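You operate a simulated robot arm through the tools that you are given. There is no shell and no other tool. Be economical: measure what you need, move in short steps, check, and stop when the job is done.

Carry out the task below with a simulated robot arm. There is one attempt and no reset: what you move stays moved.

TASK
Take the order card on the top of the orange bench and put it away on the top of the pink counter.
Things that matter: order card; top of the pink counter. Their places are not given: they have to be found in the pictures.

It is judged by the outcome, as a careful person would: the job done as asked, and still so three seconds after it is handed in. It fails if anything else is knocked over, pushed out of place, dropped, spilled or broken.

THE ROBOT
A 7-joint arm with a two-finger parallel gripper, fixed in place. Base frame: the origin is at the foot of the arm, x ahead of it, y to its left, z up; the work surface is at about z = 80. Lengths are in cm, angles in degrees, forces in N, time in s.
With the tool pointing down near the work surface it reaches from about 24 to 68 cm from the base axis. Its first joint turns from -66.0 to 66.0 degrees. Payload 2.4 kg.
Tool frame: the origin (TCP) lies between the finger pads and is the grasp point; the fingertips stand 3 cm ahead of it; z points along the fingers, y is the line along which they close. The gripper opens to 9.4 cm. The fingers are 2.8 cm wide and 1 cm thick; the gripper's body (5 by 9.6 cm) begins 5.5 cm behind the TCP.
Orientation is that of the tool frame in the base frame, as a unit quaternion [w, x, y, z]. With the fingers straight down and closing along the base's y, the tool's x points along the base's -x, its y along +y and its z along -z.

THE INTERFACE
- The arm moves only by the tool jog_arm. Its argument "steps" is a list of rows, each a list of 3 entries, a list of its own where there are three numbers: the shift along the tool's x, y, z in cm, then the turn, a rotation vector about the tool's x, y, z in degrees, then the gripper command, from -1 (shut) to 1 (fully open), values between in proportion. In form: [[[dx, dy, dz], [rx, ry, rz], grip], ...]. A call has 1 to 20 rows; each row is the pose to reach, as a shift and turn from the pose commanded when the call began, along the tool's axes at that moment. A row lasts 0.2 s, in which the tool goes at most 5 cm and 8.6 degrees; a call with a longer step from one row to the next is refused whole, and so is a gripper value outside its range. A pose out of reach is approached as far as the arm can. The call stops where the force on the tool passes 40 N (or 10 N more than at its start, if that is more) or the arm is blocked; 0.2 s more then pass. The fingers move at their own pace (about 15.3 cm/s each) and stop on an object; they squeeze with about 33 N. The grip force told is the motor's: it shows also when the fingers shut on nothing. Time passes only in rows, and 0.2 s behind the last, so rows that repeat a pose let the fingers close. It gives the time, the measured TCP pose, the force on the tool (base axes), the opening and the grip force at its end, in the units of the frame above (readings bear some noise).
- Cameras (640 x 400 px; columns grow to the right, rows downward): "scene" is fixed at [2.04, 45.91, 145.17]; the picture's right is [-0.89, -0.45, 0.00], its down [-0.22, 0.45, -0.87] and it looks along [0.39, -0.78, -0.50] (base axes); focal length 336 px, centre (320, 200). "wrist" rides on the gripper at [-3.7, 0, -5.8] in the tool frame; the picture's right is [0.00, -1.00, 0.00], its down [0.97, 0.00, -0.24] and it looks along [0.24, 0.00, 0.97] (tool axes); focal length 218 px, centre (320, 200).
- grab_frame(camera): a new picture of that camera. No time passes.
- point_at(camera, pixels): for up to 12 pixels [column, row] of the newest picture of that camera ("zoom" is the newest enlarged one), the place [x, y, z] in the base frame of the surface seen there, good to about 0.2 cm. No time passes.
- enlarge(camera, box): a new picture of the part [left, top, right, bottom] of that camera's present view, enlarged. No time passes.
- hand_in(): hands the job in; it is judged then, once.

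Work in short steps. Measure before you move; look again where a grasp or a placing could have gone wrong, and mend it. You have 60 turns and 16 pictures in all, the two below and enlarged ones among them. Open the gripper and draw the arm clear of the work before you hand the job in, unless the task says otherwise; then end with one line.

The tools are called after "Call:" as a command line: name --argument value ..., lists and objects as JSON in quotes. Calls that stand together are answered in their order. jog_arm: Moves the arm, as the interface text tells. Its arguments: {"type":"object","properties":{"steps":{"type":"array","items":{"type":"array"}}},"required":["steps"]} The other tools are called the same way: grab_frame (camera) takes a picture; point_at (camera, pixels) gives the place of the surface under pixels of a picture; enlarge (camera, box) takes an enlarged picture of a part of a camera's view; hand_in () hands the job in.

At the start:

```text
t: 0.0
tcp_pos: [31.16, -14.61, 110.39]
orientation: [0.0, 0.0, 1.0, 0.0]
ft_force: [0.7, -0.1, -0.4]
finger_gap: 9.42
grip_force: 0.1
```

scene: 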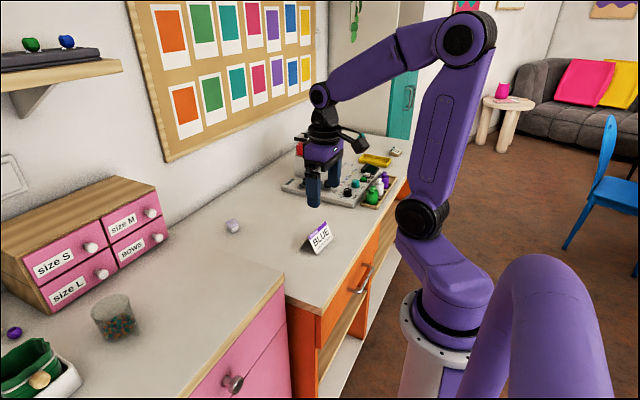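
wrist: 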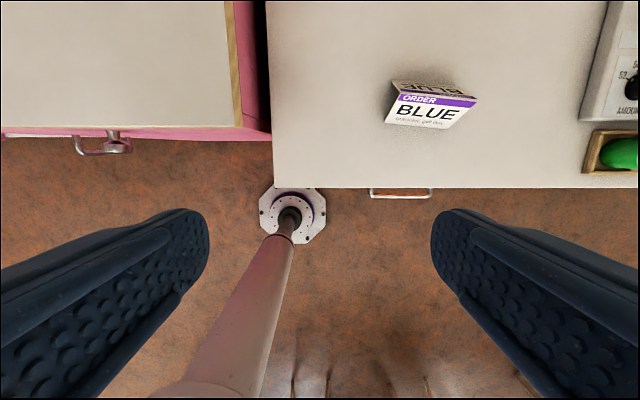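

The tent card "BLUE" is at scene (317,238) and wrist (430,105); the pink counter lies to the left. I'll measure the card and both tops.

Call:
enlarge --camera "scene" --box '[200, 180, 360, 280]'

Call:
point_at --camera "wrist" --pixels '[[400, 92], [471, 105], [386, 122], [450, 129], [396, 80], [475, 96], [430, 112], [350, 100], [280, 20], [220, 60], [100, 60], [430, 90]]'

Call:
point_at --camera "scene" --pixels '[[200, 300], [160, 340], [240, 290], [200, 265], [160, 270], [112, 298], [132, 320], [233, 226], [285, 275], [180, 370], [324, 222], [302, 250]]'

```text
4.00 times, centred on (280, 230) of scene
```

zoom: 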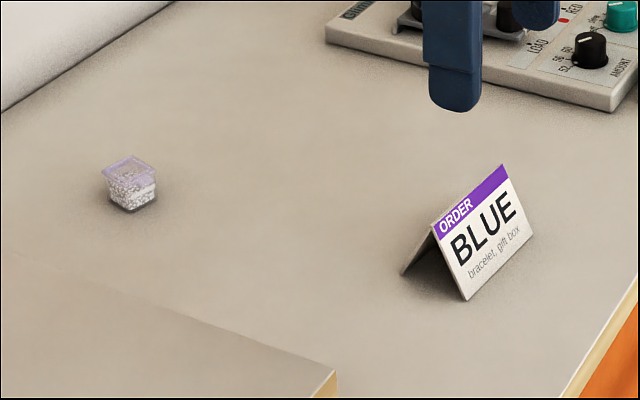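

```text
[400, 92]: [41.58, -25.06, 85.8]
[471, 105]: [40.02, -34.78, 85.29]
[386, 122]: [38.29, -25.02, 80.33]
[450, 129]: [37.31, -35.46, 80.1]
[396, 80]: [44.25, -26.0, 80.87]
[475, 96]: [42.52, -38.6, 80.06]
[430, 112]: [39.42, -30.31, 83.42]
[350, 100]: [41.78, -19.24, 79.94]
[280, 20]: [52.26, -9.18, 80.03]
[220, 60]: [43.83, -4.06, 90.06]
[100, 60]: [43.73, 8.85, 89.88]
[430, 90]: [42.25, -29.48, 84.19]
```

```text
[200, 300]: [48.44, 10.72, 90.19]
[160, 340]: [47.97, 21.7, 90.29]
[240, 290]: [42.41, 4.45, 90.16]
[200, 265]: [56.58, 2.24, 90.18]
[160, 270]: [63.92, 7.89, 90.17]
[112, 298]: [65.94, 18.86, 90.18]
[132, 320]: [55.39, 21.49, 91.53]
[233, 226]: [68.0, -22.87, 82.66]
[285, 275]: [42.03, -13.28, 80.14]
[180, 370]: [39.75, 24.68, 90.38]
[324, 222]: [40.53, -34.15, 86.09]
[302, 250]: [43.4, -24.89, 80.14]
```

The card is a tent about 10 long and 6 high, with its ridge nearly along y. I'll refine its base corners and check the counter edges.

Call:
point_at --camera "zoom" --pixels '[[467, 297], [531, 234], [436, 228], [500, 170], [405, 272], [485, 240], [455, 262], [508, 212]]'

Call:
point_at --camera "wrist" --pixels '[[150, 124], [220, 122], [20, 124], [229, 80], [225, 20], [100, 10], [400, 183], [590, 170], [560, 60], [389, 119], [446, 125], [402, 88]]'

```text
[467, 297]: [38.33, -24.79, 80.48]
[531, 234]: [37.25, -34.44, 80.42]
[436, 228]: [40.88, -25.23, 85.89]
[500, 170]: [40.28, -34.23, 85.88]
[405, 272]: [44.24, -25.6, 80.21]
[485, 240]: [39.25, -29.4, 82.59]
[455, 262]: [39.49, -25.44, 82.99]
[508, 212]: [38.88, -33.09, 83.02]
```

```text
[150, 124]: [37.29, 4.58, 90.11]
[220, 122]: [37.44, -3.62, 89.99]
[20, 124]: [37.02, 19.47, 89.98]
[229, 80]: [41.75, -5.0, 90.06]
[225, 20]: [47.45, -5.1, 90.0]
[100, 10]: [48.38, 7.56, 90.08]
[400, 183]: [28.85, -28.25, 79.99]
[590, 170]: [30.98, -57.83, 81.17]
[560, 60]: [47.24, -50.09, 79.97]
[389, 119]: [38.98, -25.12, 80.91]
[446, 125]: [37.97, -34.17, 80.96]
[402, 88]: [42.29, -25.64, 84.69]
```

Front base edge runs (38.3,-24.8) to (37.25,-34.4), back edge about 6 behind: centre near (40.7,-30.0), ridge 6.2° off y. I move above it, turning -83.8° so the fingers straddle the ridge.

Call:
jog_arm --steps '[[[-0.9, -1.5, 1.2], [0, 0, -8], 1], [[-1.8, -3, 2.4], [0, 0, -16], 1], [[-2.7, -4.5, 3.6], [0, 0, -24], 1], [[-3.6, -6, 4.8], [0, 0, -32], 1], [[-4.5, -7.5, 6], [0, 0, -40], 1], [[-5.4, -9, 7.2], [0, 0, -48], 1], [[-6.3, -10.5, 8.4], [0, 0, -56], 1], [[-7.2, -12, 9.6], [0, 0, -64], 1], [[-8.2, -13.5, 10.8], [0, 0, -72], 1], [[-9.0, -14.6, 12], [0, 0, -79], 1], [[-9.6, -15.4, 12], [0, 0, -83.8], 1], [[-9.6, -15.4, 12], [0, 0, -83.8], 1], [[-9.6, -15.4, 12], [0, 0, -83.8], 1]]'

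Call:
grab_frame --camera "wrist"

```text
t: 2.8
tcp_pos: [40.78, -30.08, 98.4]
orientation: [0.0, -0.668, 0.744, 0.0]
ft_force: [0.2, -0.2, 0.6]
finger_gap: 9.4
grip_force: 0.1
```

```text
12 pictures are left
```

wrist: 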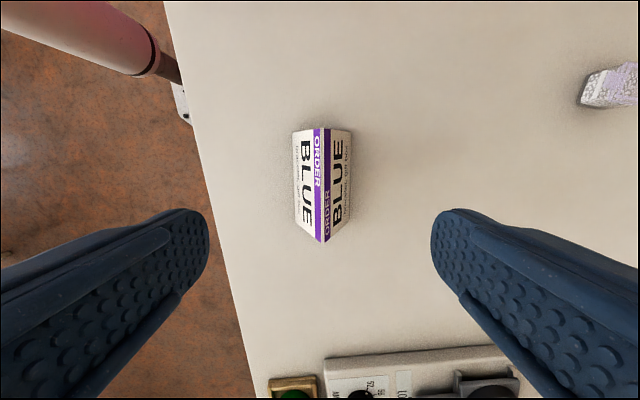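

The card sits aligned between the fingers (columns 293–352). I check its corners once more before descending.

Call:
point_at --camera "wrist" --pixels '[[294, 133], [350, 133], [297, 219], [348, 219], [319, 130], [324, 240], [291, 150], [354, 150]]'

```text
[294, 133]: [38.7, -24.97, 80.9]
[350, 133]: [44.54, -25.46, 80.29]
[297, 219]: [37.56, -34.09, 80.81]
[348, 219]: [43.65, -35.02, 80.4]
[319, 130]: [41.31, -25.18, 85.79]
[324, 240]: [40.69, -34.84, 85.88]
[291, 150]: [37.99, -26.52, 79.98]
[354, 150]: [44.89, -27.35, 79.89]
```

Card centre is about (41.0,-29.9), spread 6.3. I descend straight to TCP z≈83.5 with a 0.2 cm correction.

Call:
jog_arm --steps '[[[0, -0.2, 2], [0, 0, 0], 1], [[0, -0.2, 4.5], [0, 0, 0], 1], [[0, -0.2, 7], [0, 0, 0], 1], [[0, -0.2, 9.5], [0, 0, 0], 1], [[0, -0.2, 11.5], [0, 0, 0], 1], [[0, -0.2, 13], [0, 0, 0], 1], [[0, -0.2, 14.2], [0, 0, 0], 1], [[0, -0.2, 14.9], [0, 0, 0], 1], [[0, -0.2, 14.9], [0, 0, 0], 1]]'

Call:
grab_frame --camera "wrist"

```text
t: 4.8
tcp_pos: [40.87, -30.16, 83.39]
orientation: [-0.001, -0.668, 0.745, 0.0]
ft_force: [0.1, -0.6, -0.1]
finger_gap: 9.4
grip_force: 0.1
```

```text
11 pictures are left
```

wrist: 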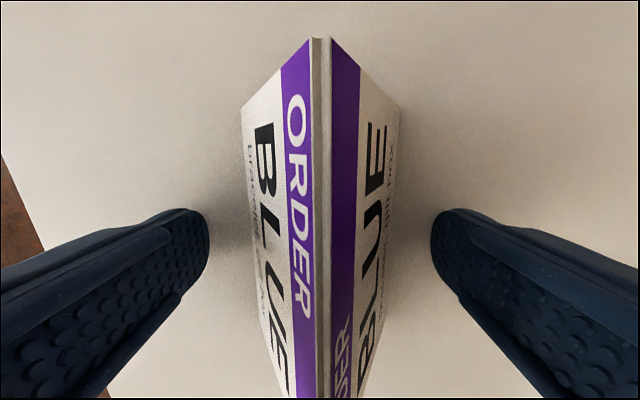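

Fingers straddle the card symmetrically. I close gradually and see where they stop.

Call:
jog_arm --steps '[[[0, 0, 0], [0, 0, 0], 0.6], [[0, 0, 0], [0, 0, 0], 0.45], [[0, 0, 0], [0, 0, 0], 0.35], [[0, 0, 0], [0, 0, 0], 0.25], [[0, 0, 0], [0, 0, 0], 0.15], [[0, 0, 0], [0, 0, 0], 0.15]]'

Call:
grab_frame --camera "wrist"

```text
t: 6.2
tcp_pos: [40.9, -30.23, 83.53]
orientation: [0.001, -0.668, 0.744, -0.001]
ft_force: [-0.3, -0.2, 8.3]
finger_gap: 5.57
grip_force: 33.3
```

```text
10 pictures are left
```

wrist: 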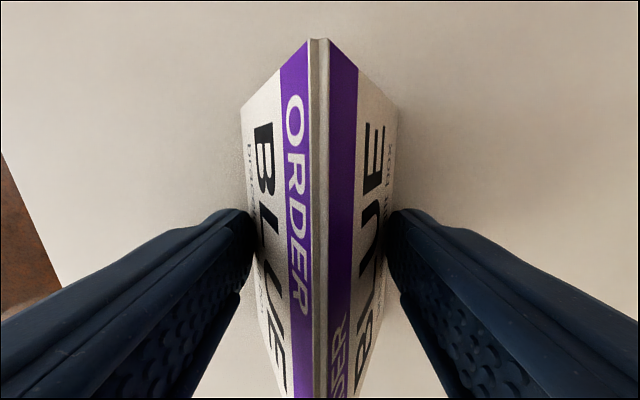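

The fingers stopped at 5.57 with an 8 N upward push, meaning the tips bear on the sloping faces above the bottom edges. I'll open, go down gently to the bench, and re-grip at the bottom edges.

Call:
jog_arm --steps '[[[0, 0, 0], [0, 0, 0], 0.6], [[0, 0, 0], [0, 0, 0], 0.6], [[0, 0, 0.2], [0, 0, 0], 0.6], [[0, 0, 0.35], [0, 0, 0], 0.6], [[0, 0, 0.45], [0, 0, 0], 0.6], [[0, 0, 0.45], [0, 0, 0], 0.6]]'

```text
t: 7.6
tcp_pos: [40.95, -30.06, 83.06]
orientation: [0.0, -0.668, 0.744, 0.0]
ft_force: [0.5, -0.3, 0.1]
finger_gap: 7.52
grip_force: 0.1
```

Tips are at about z 80.05 with no contact force; close now.

Call:
jog_arm --steps '[[[0, 0, 0.04], [0, 0, 0], 0.45], [[0, 0, 0.04], [0, 0, 0], 0.35], [[0, 0, 0.04], [0, 0, 0], 0.25], [[0, 0, 0.04], [0, 0, 0], 0.1], [[0, 0, 0.04], [0, 0, 0], 0.1]]'

```text
t: 8.8
tcp_pos: [40.75, -30.12, 83.15]
orientation: [-0.001, -0.667, 0.745, 0.0]
ft_force: [-12.4, 1.5, 37.8]
finger_gap: 5.77
grip_force: 32.9
```

Gripping with a 38 N upward reaction, since the commanded pose presses slightly down. I relieve it by lifting a little and check whether the card comes along.

Call:
jog_arm --steps '[[[0, 0, -0.1], [0, 0, 0], -0.2], [[0, 0, -0.25], [0, 0, 0], -0.2], [[0, 0, -0.5], [0, 0, 0], -0.2], [[0, 0, -0.8], [0, 0, 0], -0.2], [[0, 0, -0.8], [0, 0, 0], -0.2]]'

Call:
enlarge --camera "scene" --box '[240, 180, 400, 280]'

```text
t: 10.0
tcp_pos: [41.0, -30.06, 83.75]
orientation: [0.001, -0.668, 0.744, 0.0]
ft_force: [1.1, 0.8, 0.5]
finger_gap: 5.51
grip_force: 32.5
```

```text
4.00 times, centred on (320, 230) of scene
```

zoom: 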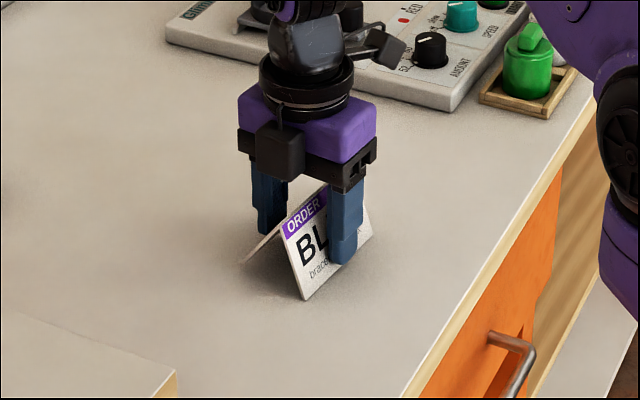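

The force is now near zero and the gap is 5.51. I check whether the card's lower corners are off the bench.

Call:
point_at --camera "zoom" --pixels '[[304, 295], [312, 285], [372, 235], [247, 260], [286, 228], [322, 188]]'

Call:
jog_arm --steps '[[[0, 0, -0.4], [0, 0, 0], -0.2], [[0, 0, -0.8], [0, 0, 0], -0.2], [[0, 0, -1.2], [0, 0, 0], -0.2], [[0, 0, -1.2], [0, 0, 0], -0.2]]'

```text
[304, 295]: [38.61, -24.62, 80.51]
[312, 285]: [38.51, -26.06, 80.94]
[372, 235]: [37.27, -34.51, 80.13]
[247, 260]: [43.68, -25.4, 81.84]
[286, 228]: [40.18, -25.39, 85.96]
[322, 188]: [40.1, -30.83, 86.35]
```

```text
t: 11.0
tcp_pos: [40.94, -30.16, 84.97]
orientation: [0.0, -0.668, 0.744, 0.0]
ft_force: [-0.4, 0.3, -0.4]
finger_gap: 5.45
grip_force: 32.6
```

The gap stays at 5.45 while rising, so the card seems to be held, perhaps tilted (back corner at z 81.8). I look again.

Call:
enlarge --camera "scene" --box '[270, 200, 350, 260]'

Call:
grab_frame --camera "wrist"

```text
6.67 times, centred on (310, 230) of scene
```

zoom: 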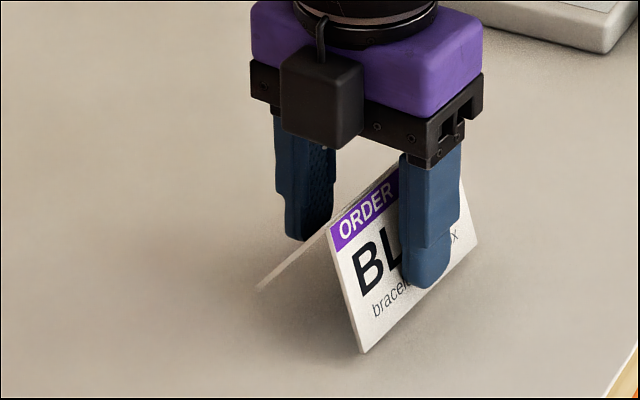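

```text
7 pictures are left
```

wrist: 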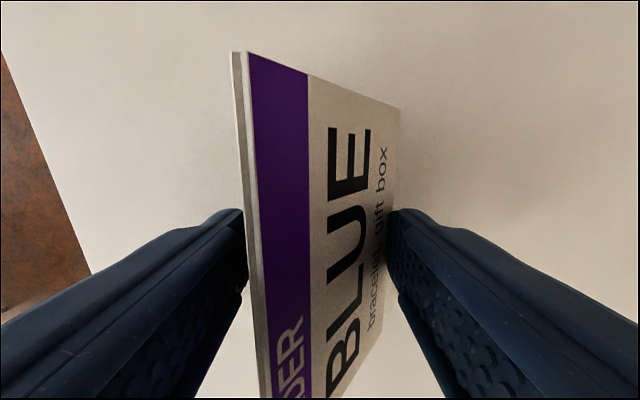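

The card has rolled about its ridge axis until its front face lies flat on one pad, with its back edge on the other. That is a firm hold, and I can undo the tilt at placing. I measure its corners now.

Call:
point_at --camera "zoom" --pixels '[[361, 349], [333, 236], [262, 286], [476, 243], [430, 284], [462, 182], [313, 238], [374, 335]]'

Call:
point_at --camera "wrist" --pixels '[[248, 54], [399, 108], [240, 54], [309, 78], [370, 330], [265, 390]]'

```text
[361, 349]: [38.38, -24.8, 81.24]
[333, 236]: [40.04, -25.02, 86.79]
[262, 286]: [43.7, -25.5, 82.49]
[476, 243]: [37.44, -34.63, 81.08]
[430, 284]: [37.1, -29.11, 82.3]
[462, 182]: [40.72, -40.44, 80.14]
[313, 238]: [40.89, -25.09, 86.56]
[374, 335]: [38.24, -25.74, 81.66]
```

```text
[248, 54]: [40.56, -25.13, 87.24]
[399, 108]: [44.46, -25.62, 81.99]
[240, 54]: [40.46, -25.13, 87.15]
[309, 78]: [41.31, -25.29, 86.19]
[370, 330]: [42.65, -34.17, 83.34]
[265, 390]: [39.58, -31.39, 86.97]
```

It is tilted only about 10° (front edge z 81.2, back edge 82.1) and held at the tips. I lift gently to z≈100.

Call:
jog_arm --steps '[[[0, 0, -0.4], [0, 0, 0], -0.2], [[0, 0, -1.0], [0, 0, 0], -0.2], [[0, 0, -2], [0, 0, 0], -0.2], [[0, 0, -3.2], [0, 0, 0], -0.2], [[0, 0, -4.4], [0, 0, 0], -0.2], [[0, 0, -5.6], [0, 0, 0], -0.2], [[0, 0, -6.8], [0, 0, 0], -0.2], [[0, 0, -8], [0, 0, 0], -0.2], [[0, 0, -9.2], [0, 0, 0], -0.2], [[0, 0, -10.4], [0, 0, 0], -0.2], [[0, 0, -11.6], [0, 0, 0], -0.2], [[0, 0, -12.8], [0, 0, 0], -0.2], [[0, 0, -13.8], [0, 0, 0], -0.2], [[0, 0, -14.5], [0, 0, 0], -0.2], [[0, 0, -15], [0, 0, 0], -0.2], [[0, 0, -15], [0, 0, 0], -0.2]]'

Call:
grab_frame --camera "wrist"

```text
t: 14.4
tcp_pos: [40.99, -29.93, 100.03]
orientation: [0.0, -0.668, 0.744, 0.0]
ft_force: [0.0, -0.3, 0.0]
finger_gap: 5.41
grip_force: 33.3
```

```text
6 pictures are left
```

wrist: 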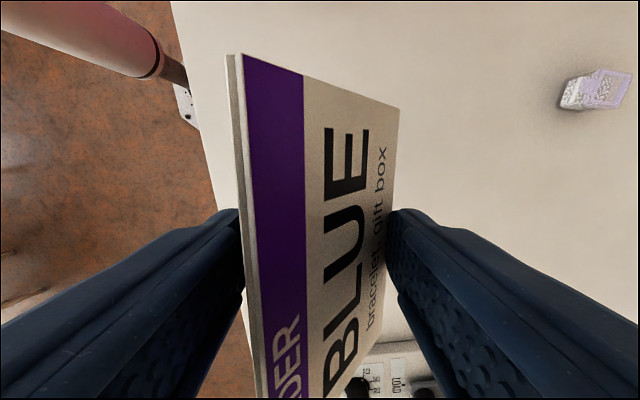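

Card held (gap 5.41), and the path at z 100 is clear. I move over the counter towards (47, 5).

Call:
jog_arm --steps '[[[-0.7, -0.05, 0], [0, 0, 0], -0.2], [[-2, -0.1, 0], [0, 0, 0], -0.2], [[-4, -0.2, 0], [0, 0, 0], -0.2], [[-6, -0.4, 0], [0, 0, 0], -0.2], [[-8.1, -0.5, 0], [0, 0, 0], -0.2], [[-10.2, -0.6, 0], [0, 0, 0], -0.2], [[-12.3, -0.8, 0], [0, 0, 0], -0.2], [[-14.4, -0.9, 0], [0, 0, 0], -0.2], [[-16.5, -1.0, 0], [0, 0, 0], -0.2], [[-18.6, -1.2, 0], [0, 0, 0], -0.2], [[-20.7, -1.3, 0], [0, 0, 0], -0.2], [[-22.8, -1.4, 0], [0, 0, 0], -0.2], [[-24.9, -1.5, 0], [0, 0, 0], -0.2], [[-27, -1.7, 0], [0, 0, 0], -0.2], [[-29.1, -1.8, 0], [0, 0, 0], -0.2], [[-31.2, -1.9, 0], [0, 0, 0], -0.2], [[-33, -2, 0], [0, 0, 0], -0.2], [[-34.5, -2.1, 0], [0, 0, 0], -0.2], [[-35.4, -2.2, 0], [0, 0, 0], -0.2], [[-35.6, -2.2, 0], [0, 0, 0], -0.2]]'

Call:
enlarge --camera "scene" --box '[80, 190, 320, 340]'

```text
t: 18.6
tcp_pos: [47.06, 5.07, 100.03]
orientation: [0.001, -0.668, 0.744, 0.0]
ft_force: [0.2, -0.5, 0.2]
finger_gap: 5.37
grip_force: 33.0
```

```text
2.67 times, centred on (200, 265) of scene
```

zoom: 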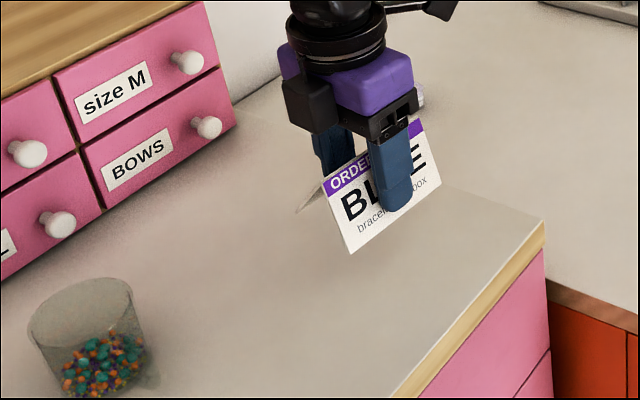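

The card is over clear counter. I measure its corners to set the placing height and tilt.

Call:
point_at --camera "zoom" --pixels '[[350, 250], [326, 189], [299, 210], [440, 184], [423, 122], [357, 242], [420, 196]]'

```text
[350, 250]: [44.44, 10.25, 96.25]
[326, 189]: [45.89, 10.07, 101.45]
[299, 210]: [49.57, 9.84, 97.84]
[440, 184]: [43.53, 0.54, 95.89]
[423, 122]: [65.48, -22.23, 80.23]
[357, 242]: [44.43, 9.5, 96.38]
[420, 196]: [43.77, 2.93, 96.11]
```

The card's front edge is 4.0 below the TCP, with about 13° of tilt. I tilt the tool 8° (back side down; more would put the back fingertip under the card) and lower to about 0.4 cm above the counter.

Call:
jog_arm --steps '[[[0, 0, 0.6], [-2, 0, 0], -0.2], [[0, 0, 1.6], [-4, 0, 0], -0.2], [[0, 0, 2.8], [-6, 0, 0], -0.2], [[0, 0, 4], [-8, 0, 0], -0.2], [[0, 0, 5], [-8, 0, 0], -0.2], [[0, 0, 5.6], [-8, 0, 0], -0.2], [[0, 0, 5.9], [-8, 0, 0], -0.2], [[0, 0, 5.9], [-8, 0, 0], -0.2]]'

Call:
enlarge --camera "scene" --box '[140, 210, 300, 310]'

```text
t: 20.4
tcp_pos: [46.92, 5.09, 93.99]
orientation: [-0.046, -0.666, 0.742, 0.052]
ft_force: [-0.5, -0.1, -0.8]
finger_gap: 5.35
grip_force: 33.3
```

```text
4.00 times, centred on (220, 260) of scene
```

zoom: 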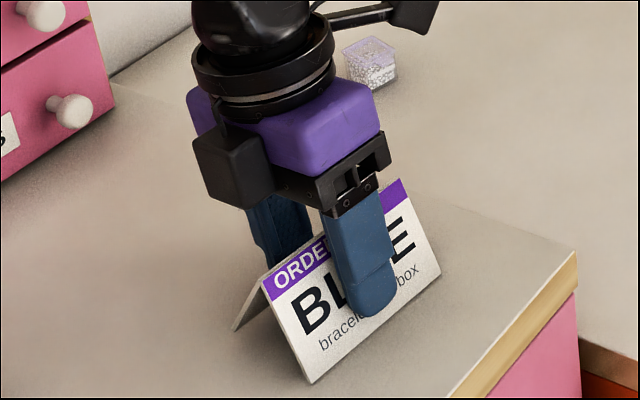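

Call:
point_at --camera "zoom" --pixels '[[309, 378], [438, 272], [237, 328], [263, 284], [365, 312]]'

```text
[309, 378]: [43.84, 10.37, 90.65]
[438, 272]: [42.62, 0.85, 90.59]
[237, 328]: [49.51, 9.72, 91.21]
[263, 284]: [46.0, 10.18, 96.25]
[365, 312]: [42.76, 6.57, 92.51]
```

Nearly level: front edge at z 90.6, back 91.1, counter 90.1. I creep down to contact.

Call:
jog_arm --steps '[[[0, 0, 0.15], [0, 0, 0], -0.2], [[0, 0, 0.3], [0, 0, 0], -0.2], [[0, 0, 0.38], [0, 0, 0], -0.2], [[0, 0, 0.38], [0, 0, 0], -0.2]]'

```text
t: 21.4
tcp_pos: [46.96, 5.17, 93.71]
orientation: [-0.046, -0.666, 0.742, 0.052]
ft_force: [-0.2, -1.1, 25.1]
finger_gap: 5.36
grip_force: 32.8
```

Contact at 25 N. I ease up slightly and open in small steps.

Call:
jog_arm --steps '[[[0, 0, -0.1], [0, 0, 0], -0.2], [[0, 0, -0.12], [0, 0, 0], 0.25], [[0, 0, -0.2], [0, 0, 0], 0.4], [[0, 0, -0.3], [0, 0, 0], 0.55], [[0, 0, -0.4], [0, 0, 0], 0.75], [[0, 0, -0.5], [0, 0, 0], 0.95], [[0, 0, -0.5], [0, 0, 0], 0.95]]'

Call:
enlarge --camera "scene" --box '[140, 210, 300, 310]'

```text
t: 23.0
tcp_pos: [46.99, 5.0, 94.14]
orientation: [-0.047, -0.666, 0.742, 0.051]
ft_force: [-0.1, 0.2, -0.4]
finger_gap: 9.17
grip_force: 0.0
```

```text
4.00 times, centred on (220, 260) of scene
```

zoom: 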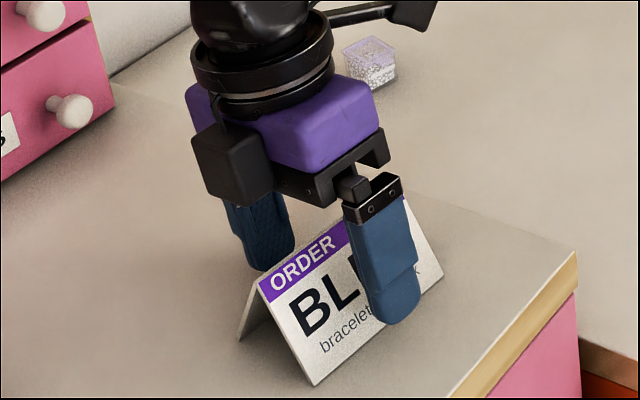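

The card stands free and level with the fingers clear. I retract along the fingers, high above the work.

Call:
jog_arm --steps '[[[0, 0, -0.8], [0, 0, 0], 0.95], [[0, 0, -2.2], [0, 0, 0], 0.95], [[0, 0, -4], [0, 0, 0], 0.95], [[0, 0, -6.5], [0, 0, 0], 0.95], [[0, 0, -9], [0, 0, 0], 0.95], [[0, 0, -12], [0, 0, 0], 0.95], [[0, 0, -15], [0, 0, 0], 0.95], [[0, 0, -17], [0, 0, 0], 0.95], [[0, 0, -17], [0, 0, 0], 0.95]]'

Call:
grab_frame --camera "scene"

```text
t: 25.0
tcp_pos: [49.42, 4.83, 110.86]
orientation: [-0.046, -0.666, 0.742, 0.052]
ft_force: [-1.1, 0.0, 0.2]
finger_gap: 9.17
grip_force: 0.0
```

```text
2 pictures are left
```

scene: 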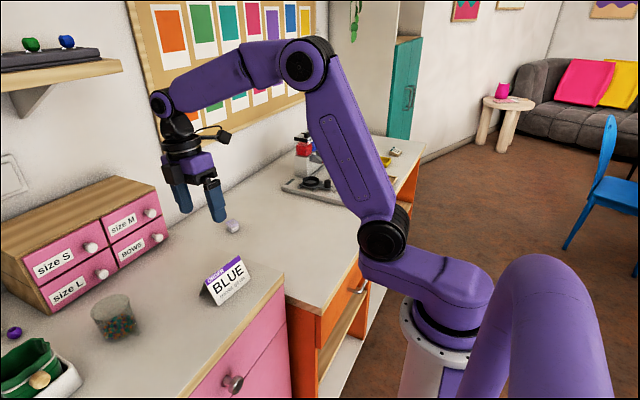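

The card stands upright on the pink counter at scene (228,280). Nothing else has moved and the arm is clear, so I hand in.

Call:
hand_in

```text
The job is handed in.
```

The order card now stands upright on top of the pink counter; nothing else was disturbed, and the gripper is open and clear of the work.
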